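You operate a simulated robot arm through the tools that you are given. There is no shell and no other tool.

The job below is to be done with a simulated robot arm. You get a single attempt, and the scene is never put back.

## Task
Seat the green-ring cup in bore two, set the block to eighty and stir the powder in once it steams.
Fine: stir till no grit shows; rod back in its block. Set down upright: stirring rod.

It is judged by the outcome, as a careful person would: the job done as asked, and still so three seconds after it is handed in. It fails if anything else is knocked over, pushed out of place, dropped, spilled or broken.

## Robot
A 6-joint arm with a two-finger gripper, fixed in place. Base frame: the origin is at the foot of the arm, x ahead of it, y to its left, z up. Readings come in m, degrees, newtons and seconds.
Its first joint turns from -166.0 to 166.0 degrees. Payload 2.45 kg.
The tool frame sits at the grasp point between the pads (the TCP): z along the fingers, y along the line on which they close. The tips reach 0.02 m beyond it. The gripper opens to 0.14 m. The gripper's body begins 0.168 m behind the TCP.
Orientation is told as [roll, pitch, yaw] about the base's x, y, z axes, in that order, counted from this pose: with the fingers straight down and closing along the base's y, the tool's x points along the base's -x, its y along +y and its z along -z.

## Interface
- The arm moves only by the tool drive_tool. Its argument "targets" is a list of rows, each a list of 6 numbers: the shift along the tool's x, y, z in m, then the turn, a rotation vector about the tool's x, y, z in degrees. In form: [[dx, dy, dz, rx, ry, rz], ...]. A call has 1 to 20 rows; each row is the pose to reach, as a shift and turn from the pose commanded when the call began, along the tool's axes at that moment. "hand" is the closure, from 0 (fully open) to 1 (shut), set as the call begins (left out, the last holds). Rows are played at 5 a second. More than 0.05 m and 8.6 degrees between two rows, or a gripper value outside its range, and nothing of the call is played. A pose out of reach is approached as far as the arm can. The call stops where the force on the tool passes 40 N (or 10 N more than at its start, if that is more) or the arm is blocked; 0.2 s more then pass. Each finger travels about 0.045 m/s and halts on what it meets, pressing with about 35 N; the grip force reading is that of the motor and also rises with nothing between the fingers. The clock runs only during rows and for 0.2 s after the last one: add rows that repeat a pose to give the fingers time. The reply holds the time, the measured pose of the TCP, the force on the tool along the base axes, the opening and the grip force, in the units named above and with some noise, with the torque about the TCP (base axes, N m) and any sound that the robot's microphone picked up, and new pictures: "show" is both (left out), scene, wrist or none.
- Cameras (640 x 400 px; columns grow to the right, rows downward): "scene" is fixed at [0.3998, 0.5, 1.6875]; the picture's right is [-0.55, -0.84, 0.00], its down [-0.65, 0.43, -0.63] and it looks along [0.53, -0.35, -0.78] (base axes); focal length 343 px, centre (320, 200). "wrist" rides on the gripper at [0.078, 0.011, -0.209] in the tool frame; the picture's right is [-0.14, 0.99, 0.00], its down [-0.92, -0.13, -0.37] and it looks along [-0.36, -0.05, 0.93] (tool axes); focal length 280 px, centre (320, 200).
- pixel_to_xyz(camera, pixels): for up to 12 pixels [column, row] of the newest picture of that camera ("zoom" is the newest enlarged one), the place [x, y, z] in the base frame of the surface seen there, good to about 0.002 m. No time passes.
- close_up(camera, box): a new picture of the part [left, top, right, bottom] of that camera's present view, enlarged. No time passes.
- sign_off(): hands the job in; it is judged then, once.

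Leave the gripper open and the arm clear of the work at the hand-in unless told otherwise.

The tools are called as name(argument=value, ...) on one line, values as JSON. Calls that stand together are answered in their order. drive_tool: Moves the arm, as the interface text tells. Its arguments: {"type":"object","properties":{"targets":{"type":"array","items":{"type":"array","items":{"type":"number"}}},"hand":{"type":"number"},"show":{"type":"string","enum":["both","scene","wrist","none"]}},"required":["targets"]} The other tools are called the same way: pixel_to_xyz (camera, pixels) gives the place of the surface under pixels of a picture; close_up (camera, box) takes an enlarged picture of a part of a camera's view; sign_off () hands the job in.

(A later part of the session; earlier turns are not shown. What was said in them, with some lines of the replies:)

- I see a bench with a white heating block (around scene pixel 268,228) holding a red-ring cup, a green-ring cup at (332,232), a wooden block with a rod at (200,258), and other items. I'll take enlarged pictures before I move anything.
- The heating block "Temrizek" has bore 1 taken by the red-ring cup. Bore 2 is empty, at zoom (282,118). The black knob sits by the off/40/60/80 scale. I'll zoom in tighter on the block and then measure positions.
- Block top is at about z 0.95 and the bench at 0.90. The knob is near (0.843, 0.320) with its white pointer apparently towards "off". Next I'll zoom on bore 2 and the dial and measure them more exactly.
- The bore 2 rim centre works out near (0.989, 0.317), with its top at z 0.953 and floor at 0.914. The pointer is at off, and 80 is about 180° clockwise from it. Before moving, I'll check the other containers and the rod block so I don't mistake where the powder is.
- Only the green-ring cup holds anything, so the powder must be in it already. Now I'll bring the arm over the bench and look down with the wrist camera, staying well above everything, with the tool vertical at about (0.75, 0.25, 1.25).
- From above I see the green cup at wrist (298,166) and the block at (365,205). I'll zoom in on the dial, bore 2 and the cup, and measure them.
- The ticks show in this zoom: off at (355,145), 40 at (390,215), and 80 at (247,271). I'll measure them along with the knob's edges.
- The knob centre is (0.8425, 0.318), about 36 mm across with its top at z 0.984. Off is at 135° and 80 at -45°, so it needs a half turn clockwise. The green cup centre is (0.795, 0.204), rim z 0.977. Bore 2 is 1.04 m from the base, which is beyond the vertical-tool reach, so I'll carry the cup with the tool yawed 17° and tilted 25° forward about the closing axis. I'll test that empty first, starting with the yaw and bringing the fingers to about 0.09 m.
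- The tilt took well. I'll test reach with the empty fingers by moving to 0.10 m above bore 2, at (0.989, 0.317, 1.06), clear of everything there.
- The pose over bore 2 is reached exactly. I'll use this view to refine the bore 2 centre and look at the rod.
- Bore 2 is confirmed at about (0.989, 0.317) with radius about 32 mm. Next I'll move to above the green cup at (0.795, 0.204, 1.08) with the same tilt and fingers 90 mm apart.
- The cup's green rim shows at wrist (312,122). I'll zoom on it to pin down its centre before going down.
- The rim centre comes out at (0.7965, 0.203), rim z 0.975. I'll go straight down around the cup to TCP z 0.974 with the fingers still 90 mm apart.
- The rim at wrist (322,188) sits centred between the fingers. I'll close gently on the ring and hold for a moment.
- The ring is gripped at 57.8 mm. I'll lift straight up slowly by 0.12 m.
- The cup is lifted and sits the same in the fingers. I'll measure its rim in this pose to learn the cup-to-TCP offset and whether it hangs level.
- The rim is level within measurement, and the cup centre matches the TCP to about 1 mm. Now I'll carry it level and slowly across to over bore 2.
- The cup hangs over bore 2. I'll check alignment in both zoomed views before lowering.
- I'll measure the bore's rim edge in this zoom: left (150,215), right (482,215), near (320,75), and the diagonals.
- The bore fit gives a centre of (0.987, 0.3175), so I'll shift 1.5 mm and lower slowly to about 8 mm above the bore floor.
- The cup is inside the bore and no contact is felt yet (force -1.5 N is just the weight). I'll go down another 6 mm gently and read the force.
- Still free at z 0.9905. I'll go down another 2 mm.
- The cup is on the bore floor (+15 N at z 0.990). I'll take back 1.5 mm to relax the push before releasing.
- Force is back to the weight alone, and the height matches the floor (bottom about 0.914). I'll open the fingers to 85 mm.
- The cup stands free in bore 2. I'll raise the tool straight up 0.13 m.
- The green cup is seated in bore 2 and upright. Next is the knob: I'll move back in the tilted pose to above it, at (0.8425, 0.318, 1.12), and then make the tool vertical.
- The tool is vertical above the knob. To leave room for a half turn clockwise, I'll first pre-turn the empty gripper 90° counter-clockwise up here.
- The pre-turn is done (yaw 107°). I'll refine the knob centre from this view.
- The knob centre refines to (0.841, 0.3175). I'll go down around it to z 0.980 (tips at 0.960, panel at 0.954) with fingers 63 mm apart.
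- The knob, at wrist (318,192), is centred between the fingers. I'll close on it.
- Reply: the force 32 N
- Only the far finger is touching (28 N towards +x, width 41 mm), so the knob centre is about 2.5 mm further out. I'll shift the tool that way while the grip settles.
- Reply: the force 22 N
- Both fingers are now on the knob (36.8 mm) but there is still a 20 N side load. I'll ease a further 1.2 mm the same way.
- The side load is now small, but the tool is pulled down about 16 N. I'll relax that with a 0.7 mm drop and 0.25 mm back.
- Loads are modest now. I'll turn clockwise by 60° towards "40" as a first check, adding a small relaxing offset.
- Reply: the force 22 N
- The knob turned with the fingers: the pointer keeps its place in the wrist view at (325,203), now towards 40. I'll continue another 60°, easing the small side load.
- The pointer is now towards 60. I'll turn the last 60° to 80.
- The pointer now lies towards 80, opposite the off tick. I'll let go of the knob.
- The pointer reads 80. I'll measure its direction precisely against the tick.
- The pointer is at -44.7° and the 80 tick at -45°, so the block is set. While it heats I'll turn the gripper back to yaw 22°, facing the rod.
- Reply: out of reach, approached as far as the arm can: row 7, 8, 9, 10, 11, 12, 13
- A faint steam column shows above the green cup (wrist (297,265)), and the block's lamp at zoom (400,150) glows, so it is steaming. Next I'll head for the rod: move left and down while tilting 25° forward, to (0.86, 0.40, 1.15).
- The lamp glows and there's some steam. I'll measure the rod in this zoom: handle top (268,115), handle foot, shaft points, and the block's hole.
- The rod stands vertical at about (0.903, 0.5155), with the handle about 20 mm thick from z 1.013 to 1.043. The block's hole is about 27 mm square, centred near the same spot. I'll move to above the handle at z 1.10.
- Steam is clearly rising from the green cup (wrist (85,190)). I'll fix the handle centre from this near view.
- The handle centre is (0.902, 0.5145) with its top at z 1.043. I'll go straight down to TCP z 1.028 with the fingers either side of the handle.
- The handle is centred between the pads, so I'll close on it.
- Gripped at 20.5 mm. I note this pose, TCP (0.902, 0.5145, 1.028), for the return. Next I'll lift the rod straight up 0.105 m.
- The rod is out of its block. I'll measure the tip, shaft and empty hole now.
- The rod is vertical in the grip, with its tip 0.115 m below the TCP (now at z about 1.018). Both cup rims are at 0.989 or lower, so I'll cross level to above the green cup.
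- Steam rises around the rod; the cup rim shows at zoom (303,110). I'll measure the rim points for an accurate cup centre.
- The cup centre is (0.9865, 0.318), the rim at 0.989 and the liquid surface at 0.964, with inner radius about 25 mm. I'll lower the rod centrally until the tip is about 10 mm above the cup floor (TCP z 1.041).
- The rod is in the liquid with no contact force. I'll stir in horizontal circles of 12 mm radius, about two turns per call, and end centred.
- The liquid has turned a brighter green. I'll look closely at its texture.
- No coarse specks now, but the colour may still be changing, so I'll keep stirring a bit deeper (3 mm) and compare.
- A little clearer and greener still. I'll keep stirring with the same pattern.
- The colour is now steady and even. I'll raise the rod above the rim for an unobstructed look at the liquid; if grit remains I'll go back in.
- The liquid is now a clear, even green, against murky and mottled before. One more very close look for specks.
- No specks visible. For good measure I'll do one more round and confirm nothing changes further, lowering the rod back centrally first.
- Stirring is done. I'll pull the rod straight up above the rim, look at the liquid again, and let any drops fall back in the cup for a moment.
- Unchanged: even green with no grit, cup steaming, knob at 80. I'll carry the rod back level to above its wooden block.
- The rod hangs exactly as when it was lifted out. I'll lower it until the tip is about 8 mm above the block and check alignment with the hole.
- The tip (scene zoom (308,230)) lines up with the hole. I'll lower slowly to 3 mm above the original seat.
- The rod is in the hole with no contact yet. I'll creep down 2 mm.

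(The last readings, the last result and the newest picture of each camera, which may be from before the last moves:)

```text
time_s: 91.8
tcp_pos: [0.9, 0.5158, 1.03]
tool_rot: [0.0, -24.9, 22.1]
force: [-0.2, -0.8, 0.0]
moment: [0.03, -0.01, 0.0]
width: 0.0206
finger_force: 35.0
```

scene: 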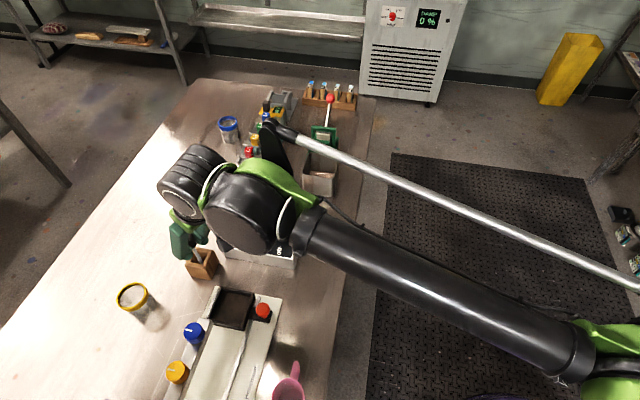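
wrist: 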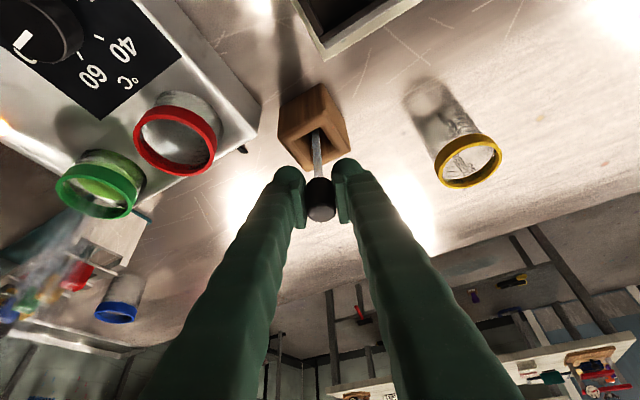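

No contact at z 1.030. Another 1.5 mm.

drive_tool(targets=[[0.0003, 0, 0.0007, 0, 0, 0], [0.0006, 0, 0.0014, 0, 0, 0], [0.0006, 0, 0.0014, 0, 0, 0]], hand=0.95, show="none")

```text
time_s: 92.6
tcp_pos: [0.9021, 0.5144, 1.0273]
tool_rot: [0.0, -25.1, 21.9]
force: [0.1, 1.0, -0.9]
moment: [0.0, 0.01, 0.0]
width: 0.0205
finger_force: 34.8
```

Nearly at the original height with still no contact. One more millimetre.

drive_tool(targets=[[0.0002, 0, 0.0005, 0, 0, 0], [0.0004, 0, 0.0009, 0, 0, 0], [0.0004, 0, 0.0009, 0, 0, 0]], hand=0.95, show="none")

```text
time_s: 93.4
tcp_pos: [0.9013, 0.5153, 1.0269]
tool_rot: [0.0, -25.0, 22.0]
force: [0.2, -0.2, 0.4]
moment: [0.02, 0.05, 0.03]
width: 0.0207
finger_force: 35.4
```

drive_tool(targets=[[0.0002, 0, 0.0005, 0, 0, 0], [0.0004, 0, 0.0009, 0, 0, 0], [0.0004, 0, 0.0009, 0, 0, 0]], hand=0.95)

close_up(camera="scene", box=[170, 210, 230, 290])

close_up(camera="wrist", box=[270, 80, 370, 220])

```text
time_s: 94.2
tcp_pos: [0.9011, 0.5158, 1.0255]
tool_rot: [-0.1, -25.0, 22.0]
force: [-0.1, 0.0, 0.2]
moment: [0.0, 0.0, 0.0]
width: 0.0207
finger_force: 34.6
```

scene: 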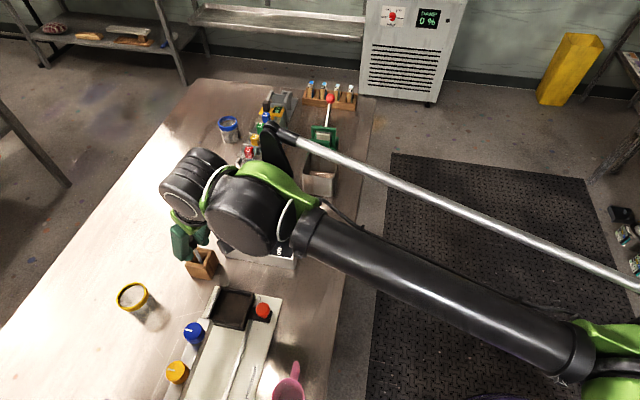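
wrist: 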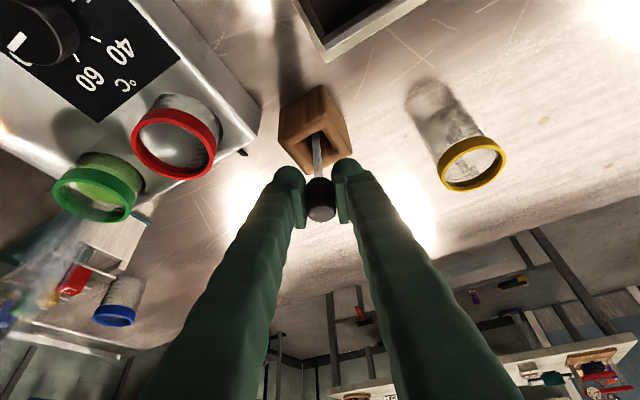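

```text
5.00 times, centred on (200, 250) of scene
```

zoom: 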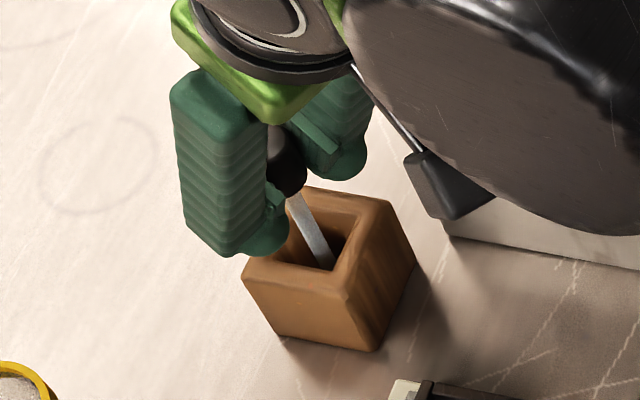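

```text
2.86 times, centred on (320, 150) of wrist
```

zoom: 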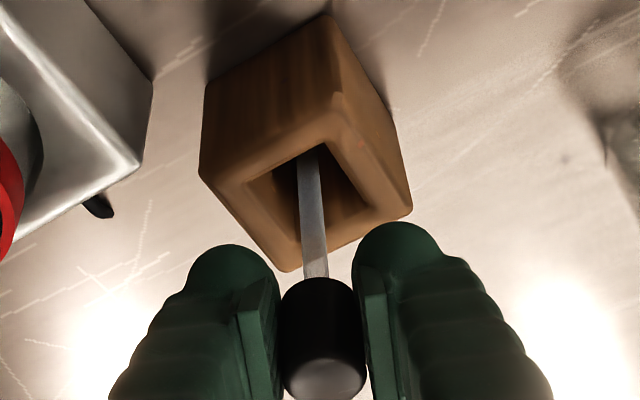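

Still no contact although the tool is 2 mm lower than when gripped. I'll measure the handle top height and compare with the original 1.043.

pixel_to_xyz(camera="zoom", pixels=[[322, 380], [310, 375], [335, 375], [320, 330], [313, 250], [310, 200], [308, 165], [300, 110], [250, 180], [290, 250]])

```text
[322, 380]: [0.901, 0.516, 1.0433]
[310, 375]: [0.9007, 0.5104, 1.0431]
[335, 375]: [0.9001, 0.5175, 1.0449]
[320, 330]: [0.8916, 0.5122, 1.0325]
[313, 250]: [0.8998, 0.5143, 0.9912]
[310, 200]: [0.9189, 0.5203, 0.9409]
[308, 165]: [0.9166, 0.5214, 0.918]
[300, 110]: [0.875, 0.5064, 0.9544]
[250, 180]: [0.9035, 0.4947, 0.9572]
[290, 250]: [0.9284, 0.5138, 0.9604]
```

The handle top reads 1.0435, practically its original height, so contact should be within a millimetre or so. I'll creep on in 1 mm steps.

drive_tool(targets=[[0.0002, 0, 0.0005, 0, 0, 0], [0.0004, 0, 0.0009, 0, 0, 0], [0.0004, 0, 0.0009, 0, 0, 0]], hand=0.95, show="none")

```text
time_s: 95.0
tcp_pos: [0.9016, 0.5149, 1.0253]
tool_rot: [0.1, -25.0, 22.0]
force: [0.8, 0.1, 8.1]
moment: [0.08, -0.2, 0.01]
width: 0.0206
finger_force: 35.1
```

Contact at 8 N: the rod is standing on its seat. I'll ease the push by 0.4 mm, then open the fingers gently.

drive_tool(targets=[[-0.0002, 0, -0.0004, 0, 0, 0], [-0.0002, 0, -0.0004, 0, 0, 0]], hand=0.95, show="none")

drive_tool(targets=[[0, 0, 0, 0, 0, 0], [0, 0, 0, 0, 0, 0], [0, 0, 0, 0, 0, 0], [0, 0, 0, 0, 0, 0]], hand=0.6)

close_up(camera="scene", box=[170, 210, 230, 290])

close_up(camera="wrist", box=[250, 80, 390, 220])

```text
time_s: 95.6
tcp_pos: [0.901, 0.5152, 1.0252]
tool_rot: [0.0, -25.0, 22.0]
force: [1.9, 0.6, 7.5]
moment: [0.07, -0.22, 0.0]
width: 0.0207
finger_force: 35.4
```

```text
time_s: 96.6
tcp_pos: [0.9023, 0.5146, 1.0252]
tool_rot: [0.0, -25.0, 22.0]
force: [0.1, 0.4, 0.0]
moment: [0.0, 0.03, -0.05]
width: 0.0561
finger_force: 0.1
```

scene: 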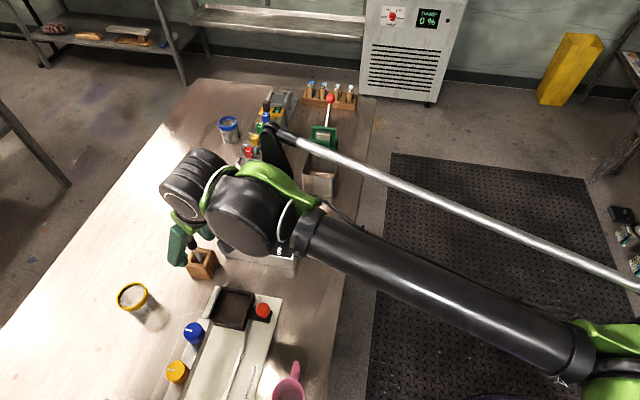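
wrist: 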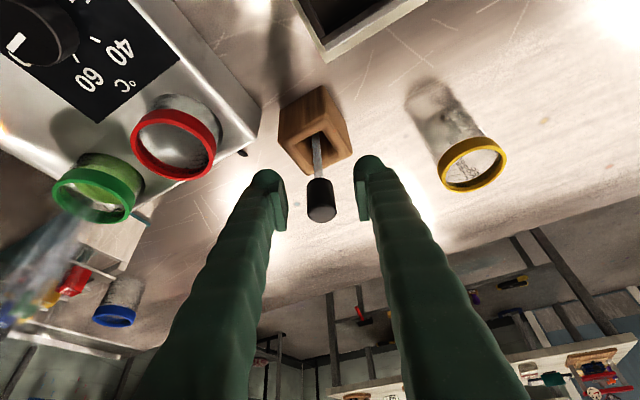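

```text
5.00 times, centred on (200, 250) of scene
```

zoom: 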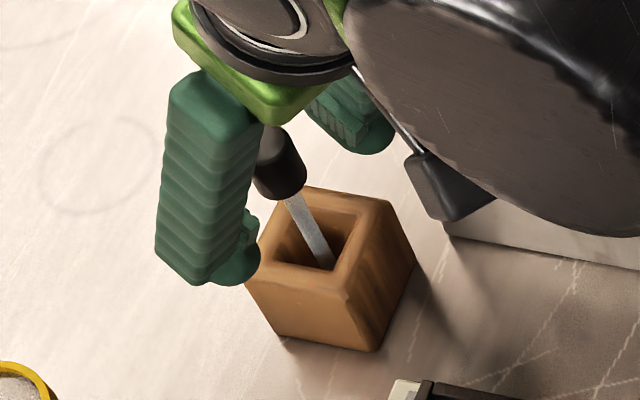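

```text
2.86 times, centred on (320, 150) of wrist
```

zoom: 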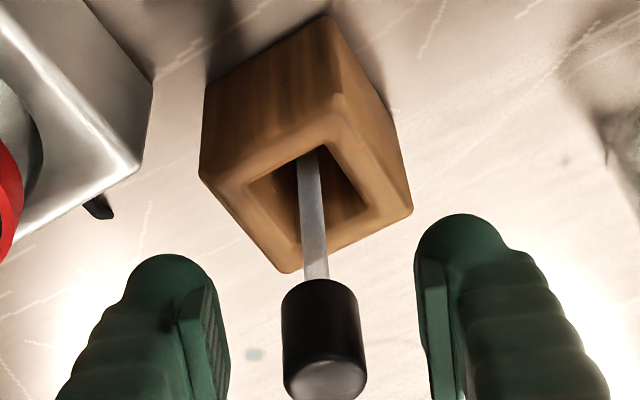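

The rod stands upright in its block. I'll raise the tool straight up 0.10 m, clear of the handle.

drive_tool(targets=[[-0.0042, 0, -0.0091, 0, 0, 0], [-0.0127, 0, -0.0272, 0, 0, 0], [-0.0232, 0, -0.0498, 0, 0, 0], [-0.0338, 0, -0.0725, 0, 0, 0], [-0.0423, 0, -0.0906, 0, 0, 0], [-0.0423, 0, -0.0906, 0, 0, 0]], hand=0.6)

close_up(camera="scene", box=[165, 210, 235, 290])

close_up(camera="wrist", box=[250, 40, 390, 180])

```text
time_s: 98.0
tcp_pos: [0.9006, 0.5143, 1.1274]
tool_rot: [0.1, -25.0, 22.1]
force: [-0.3, -0.2, 0.4]
moment: [0.01, -0.01, 0.0]
width: 0.0561
finger_force: 0.2
```

scene: 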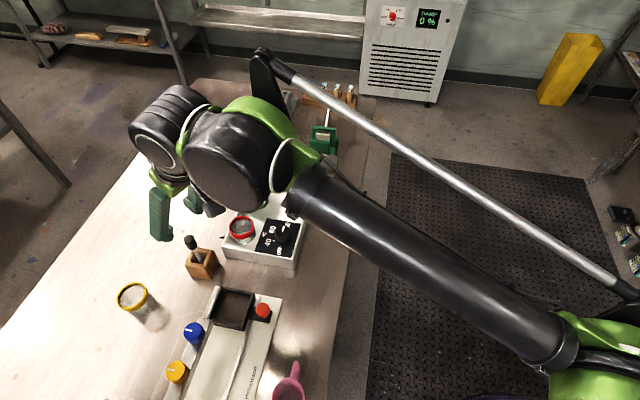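
wrist: 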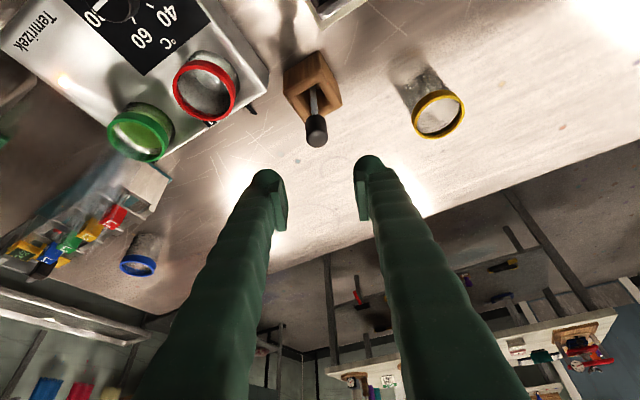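

```text
5.00 times, centred on (200, 250) of scene
```

zoom: 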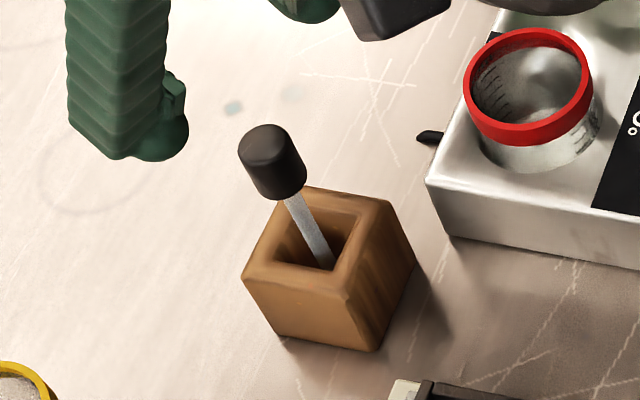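

```text
2.86 times, centred on (320, 110) of wrist
```

zoom: 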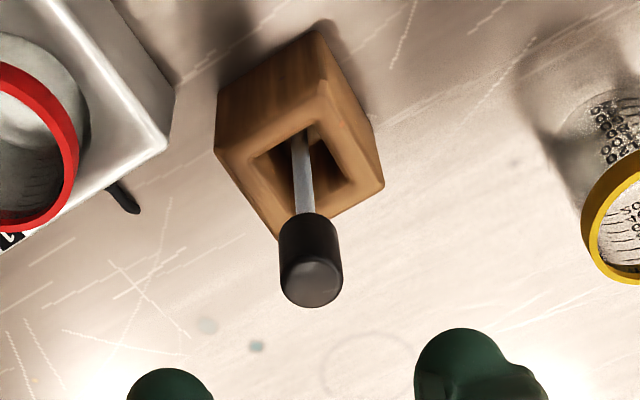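

The rod is back in its block, upright as at the start. I'll withdraw the arm towards the base, up and clear of the bench items, and open the gripper fully.

drive_tool(targets=[[0.0271, -0.0102, -0.0225, 0, 0, 0], [0.0543, -0.0204, -0.0449, 0, 0, 0], [0.0814, -0.0306, -0.0674, 0, 0, 0], [0.1085, -0.0408, -0.0898, 0, 0, 0], [0.1357, -0.051, -0.1123, 0, 0, 0], [0.1628, -0.0612, -0.1347, 0, 0, 0], [0.1899, -0.0714, -0.1572, 0, 0, 0], [0.2171, -0.0816, -0.1796, 0, 0, 0], [0.2442, -0.0918, -0.2021, 0, 0, 0], [0.2442, -0.0918, -0.2021, 0, 0, 0]], hand=0.6)

drive_tool(targets=[[0.03, 0, 0, 0, 0, 0], [0.06, 0, 0, 0, 0, 0], [0.09, 0, 0, 0, 0, 0], [0.12, 0, 0, 0, 0, 0], [0.12, 0, 0, 0, 0, 0], [0.12, 0, 0, 0, 0, 0]], hand=0.0)

close_up(camera="scene", box=[170, 160, 330, 290])

close_up(camera="scene", box=[235, 175, 285, 215])

```text
time_s: 100.2
tcp_pos: [0.6517, 0.3147, 1.2067]
tool_rot: [-0.1, -25.0, 21.9]
force: [0.6, 0.0, -0.5]
moment: [0.02, 0.04, -0.03]
width: 0.0561
finger_force: 0.0
```

scene: 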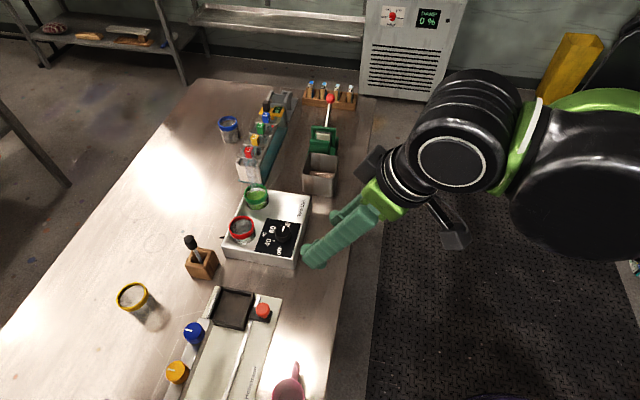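
wrist: 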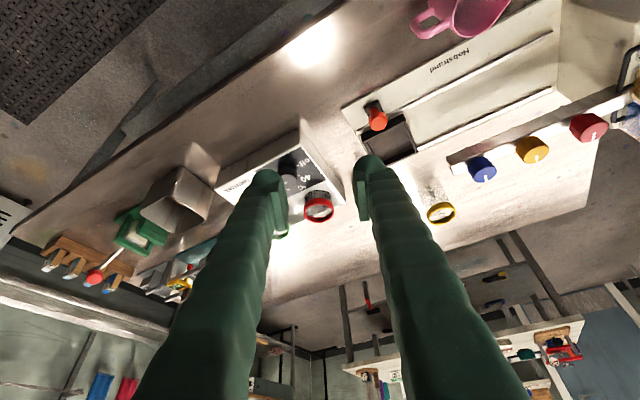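

```text
time_s: 101.6
tcp_pos: [0.5511, 0.2771, 1.1562]
tool_rot: [0.1, -25.0, 22.0]
force: [-0.3, 0.0, -0.3]
moment: [0.04, -0.01, 0.01]
width: 0.1399
finger_force: 0.0
```

scene: 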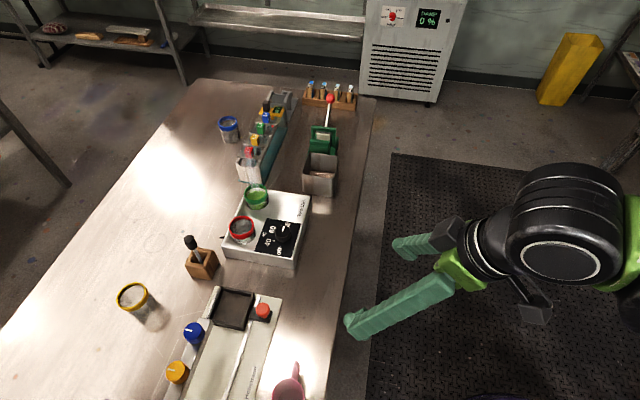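
wrist: 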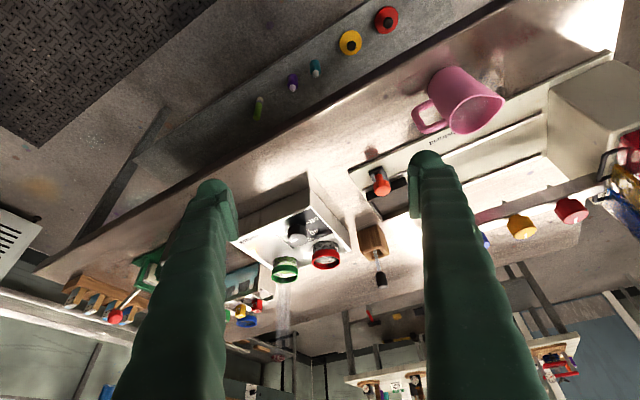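

```text
3.08 times, centred on (250, 225) of scene
```

zoom: 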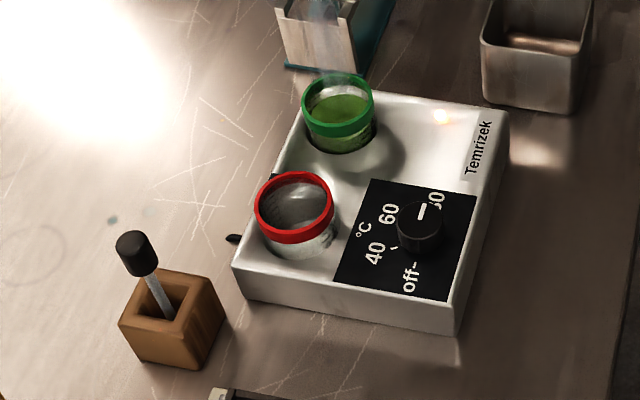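

```text
10.00 times, centred on (260, 195) of scene
```

zoom: 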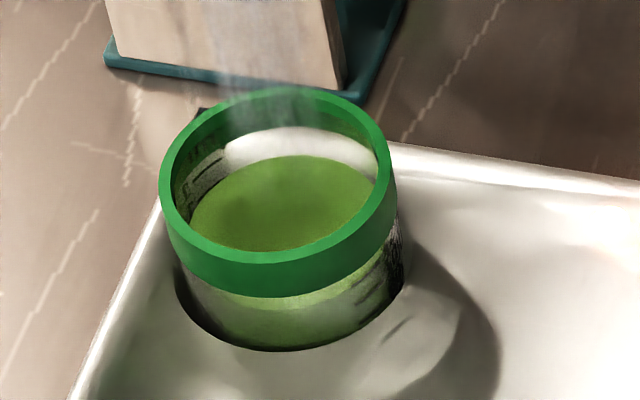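

Everything looks right. As a last check I'll repeat the very first close-up box and compare it with the starting picture for any shift.

close_up(camera="scene", box=[180, 170, 360, 290])

```text
3.33 times, centred on (270, 230) of scene
```

zoom: 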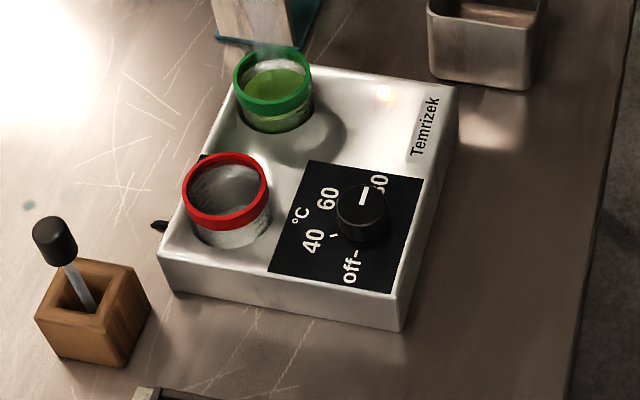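

The block, red cup, rod block and rod are at the same pixels as at the start. The green cup is seated in bore 2 and steaming, its liquid an even green with no grit. The knob is on 80, the rod stands upright in its block, and the gripper is open and clear. I'm handing in.

sign_off()

```text
The job is handed in.
```

The job is done and handed in; I have not seen the judgement itself.

- **Cup:** the green-ring cup is seated in bore two, resting upright on the bore floor.
- **Block:** the knob is on 80. The measured pointer angle was within half a degree of the 80 tick.
- **Stirring:** I started only after steam was rising from the cup. I stirred about twelve circles and checked twice with the rod lifted out. The liquid went from murky to an even green with no specks visible, and the second check looked the same as the first.
- **Rod:** the stirring rod is back in its wooden block, standing upright as it was at the start.

In the final pictures I saw nothing else moved or spilled. The gripper is open and the arm is clear of the bench.
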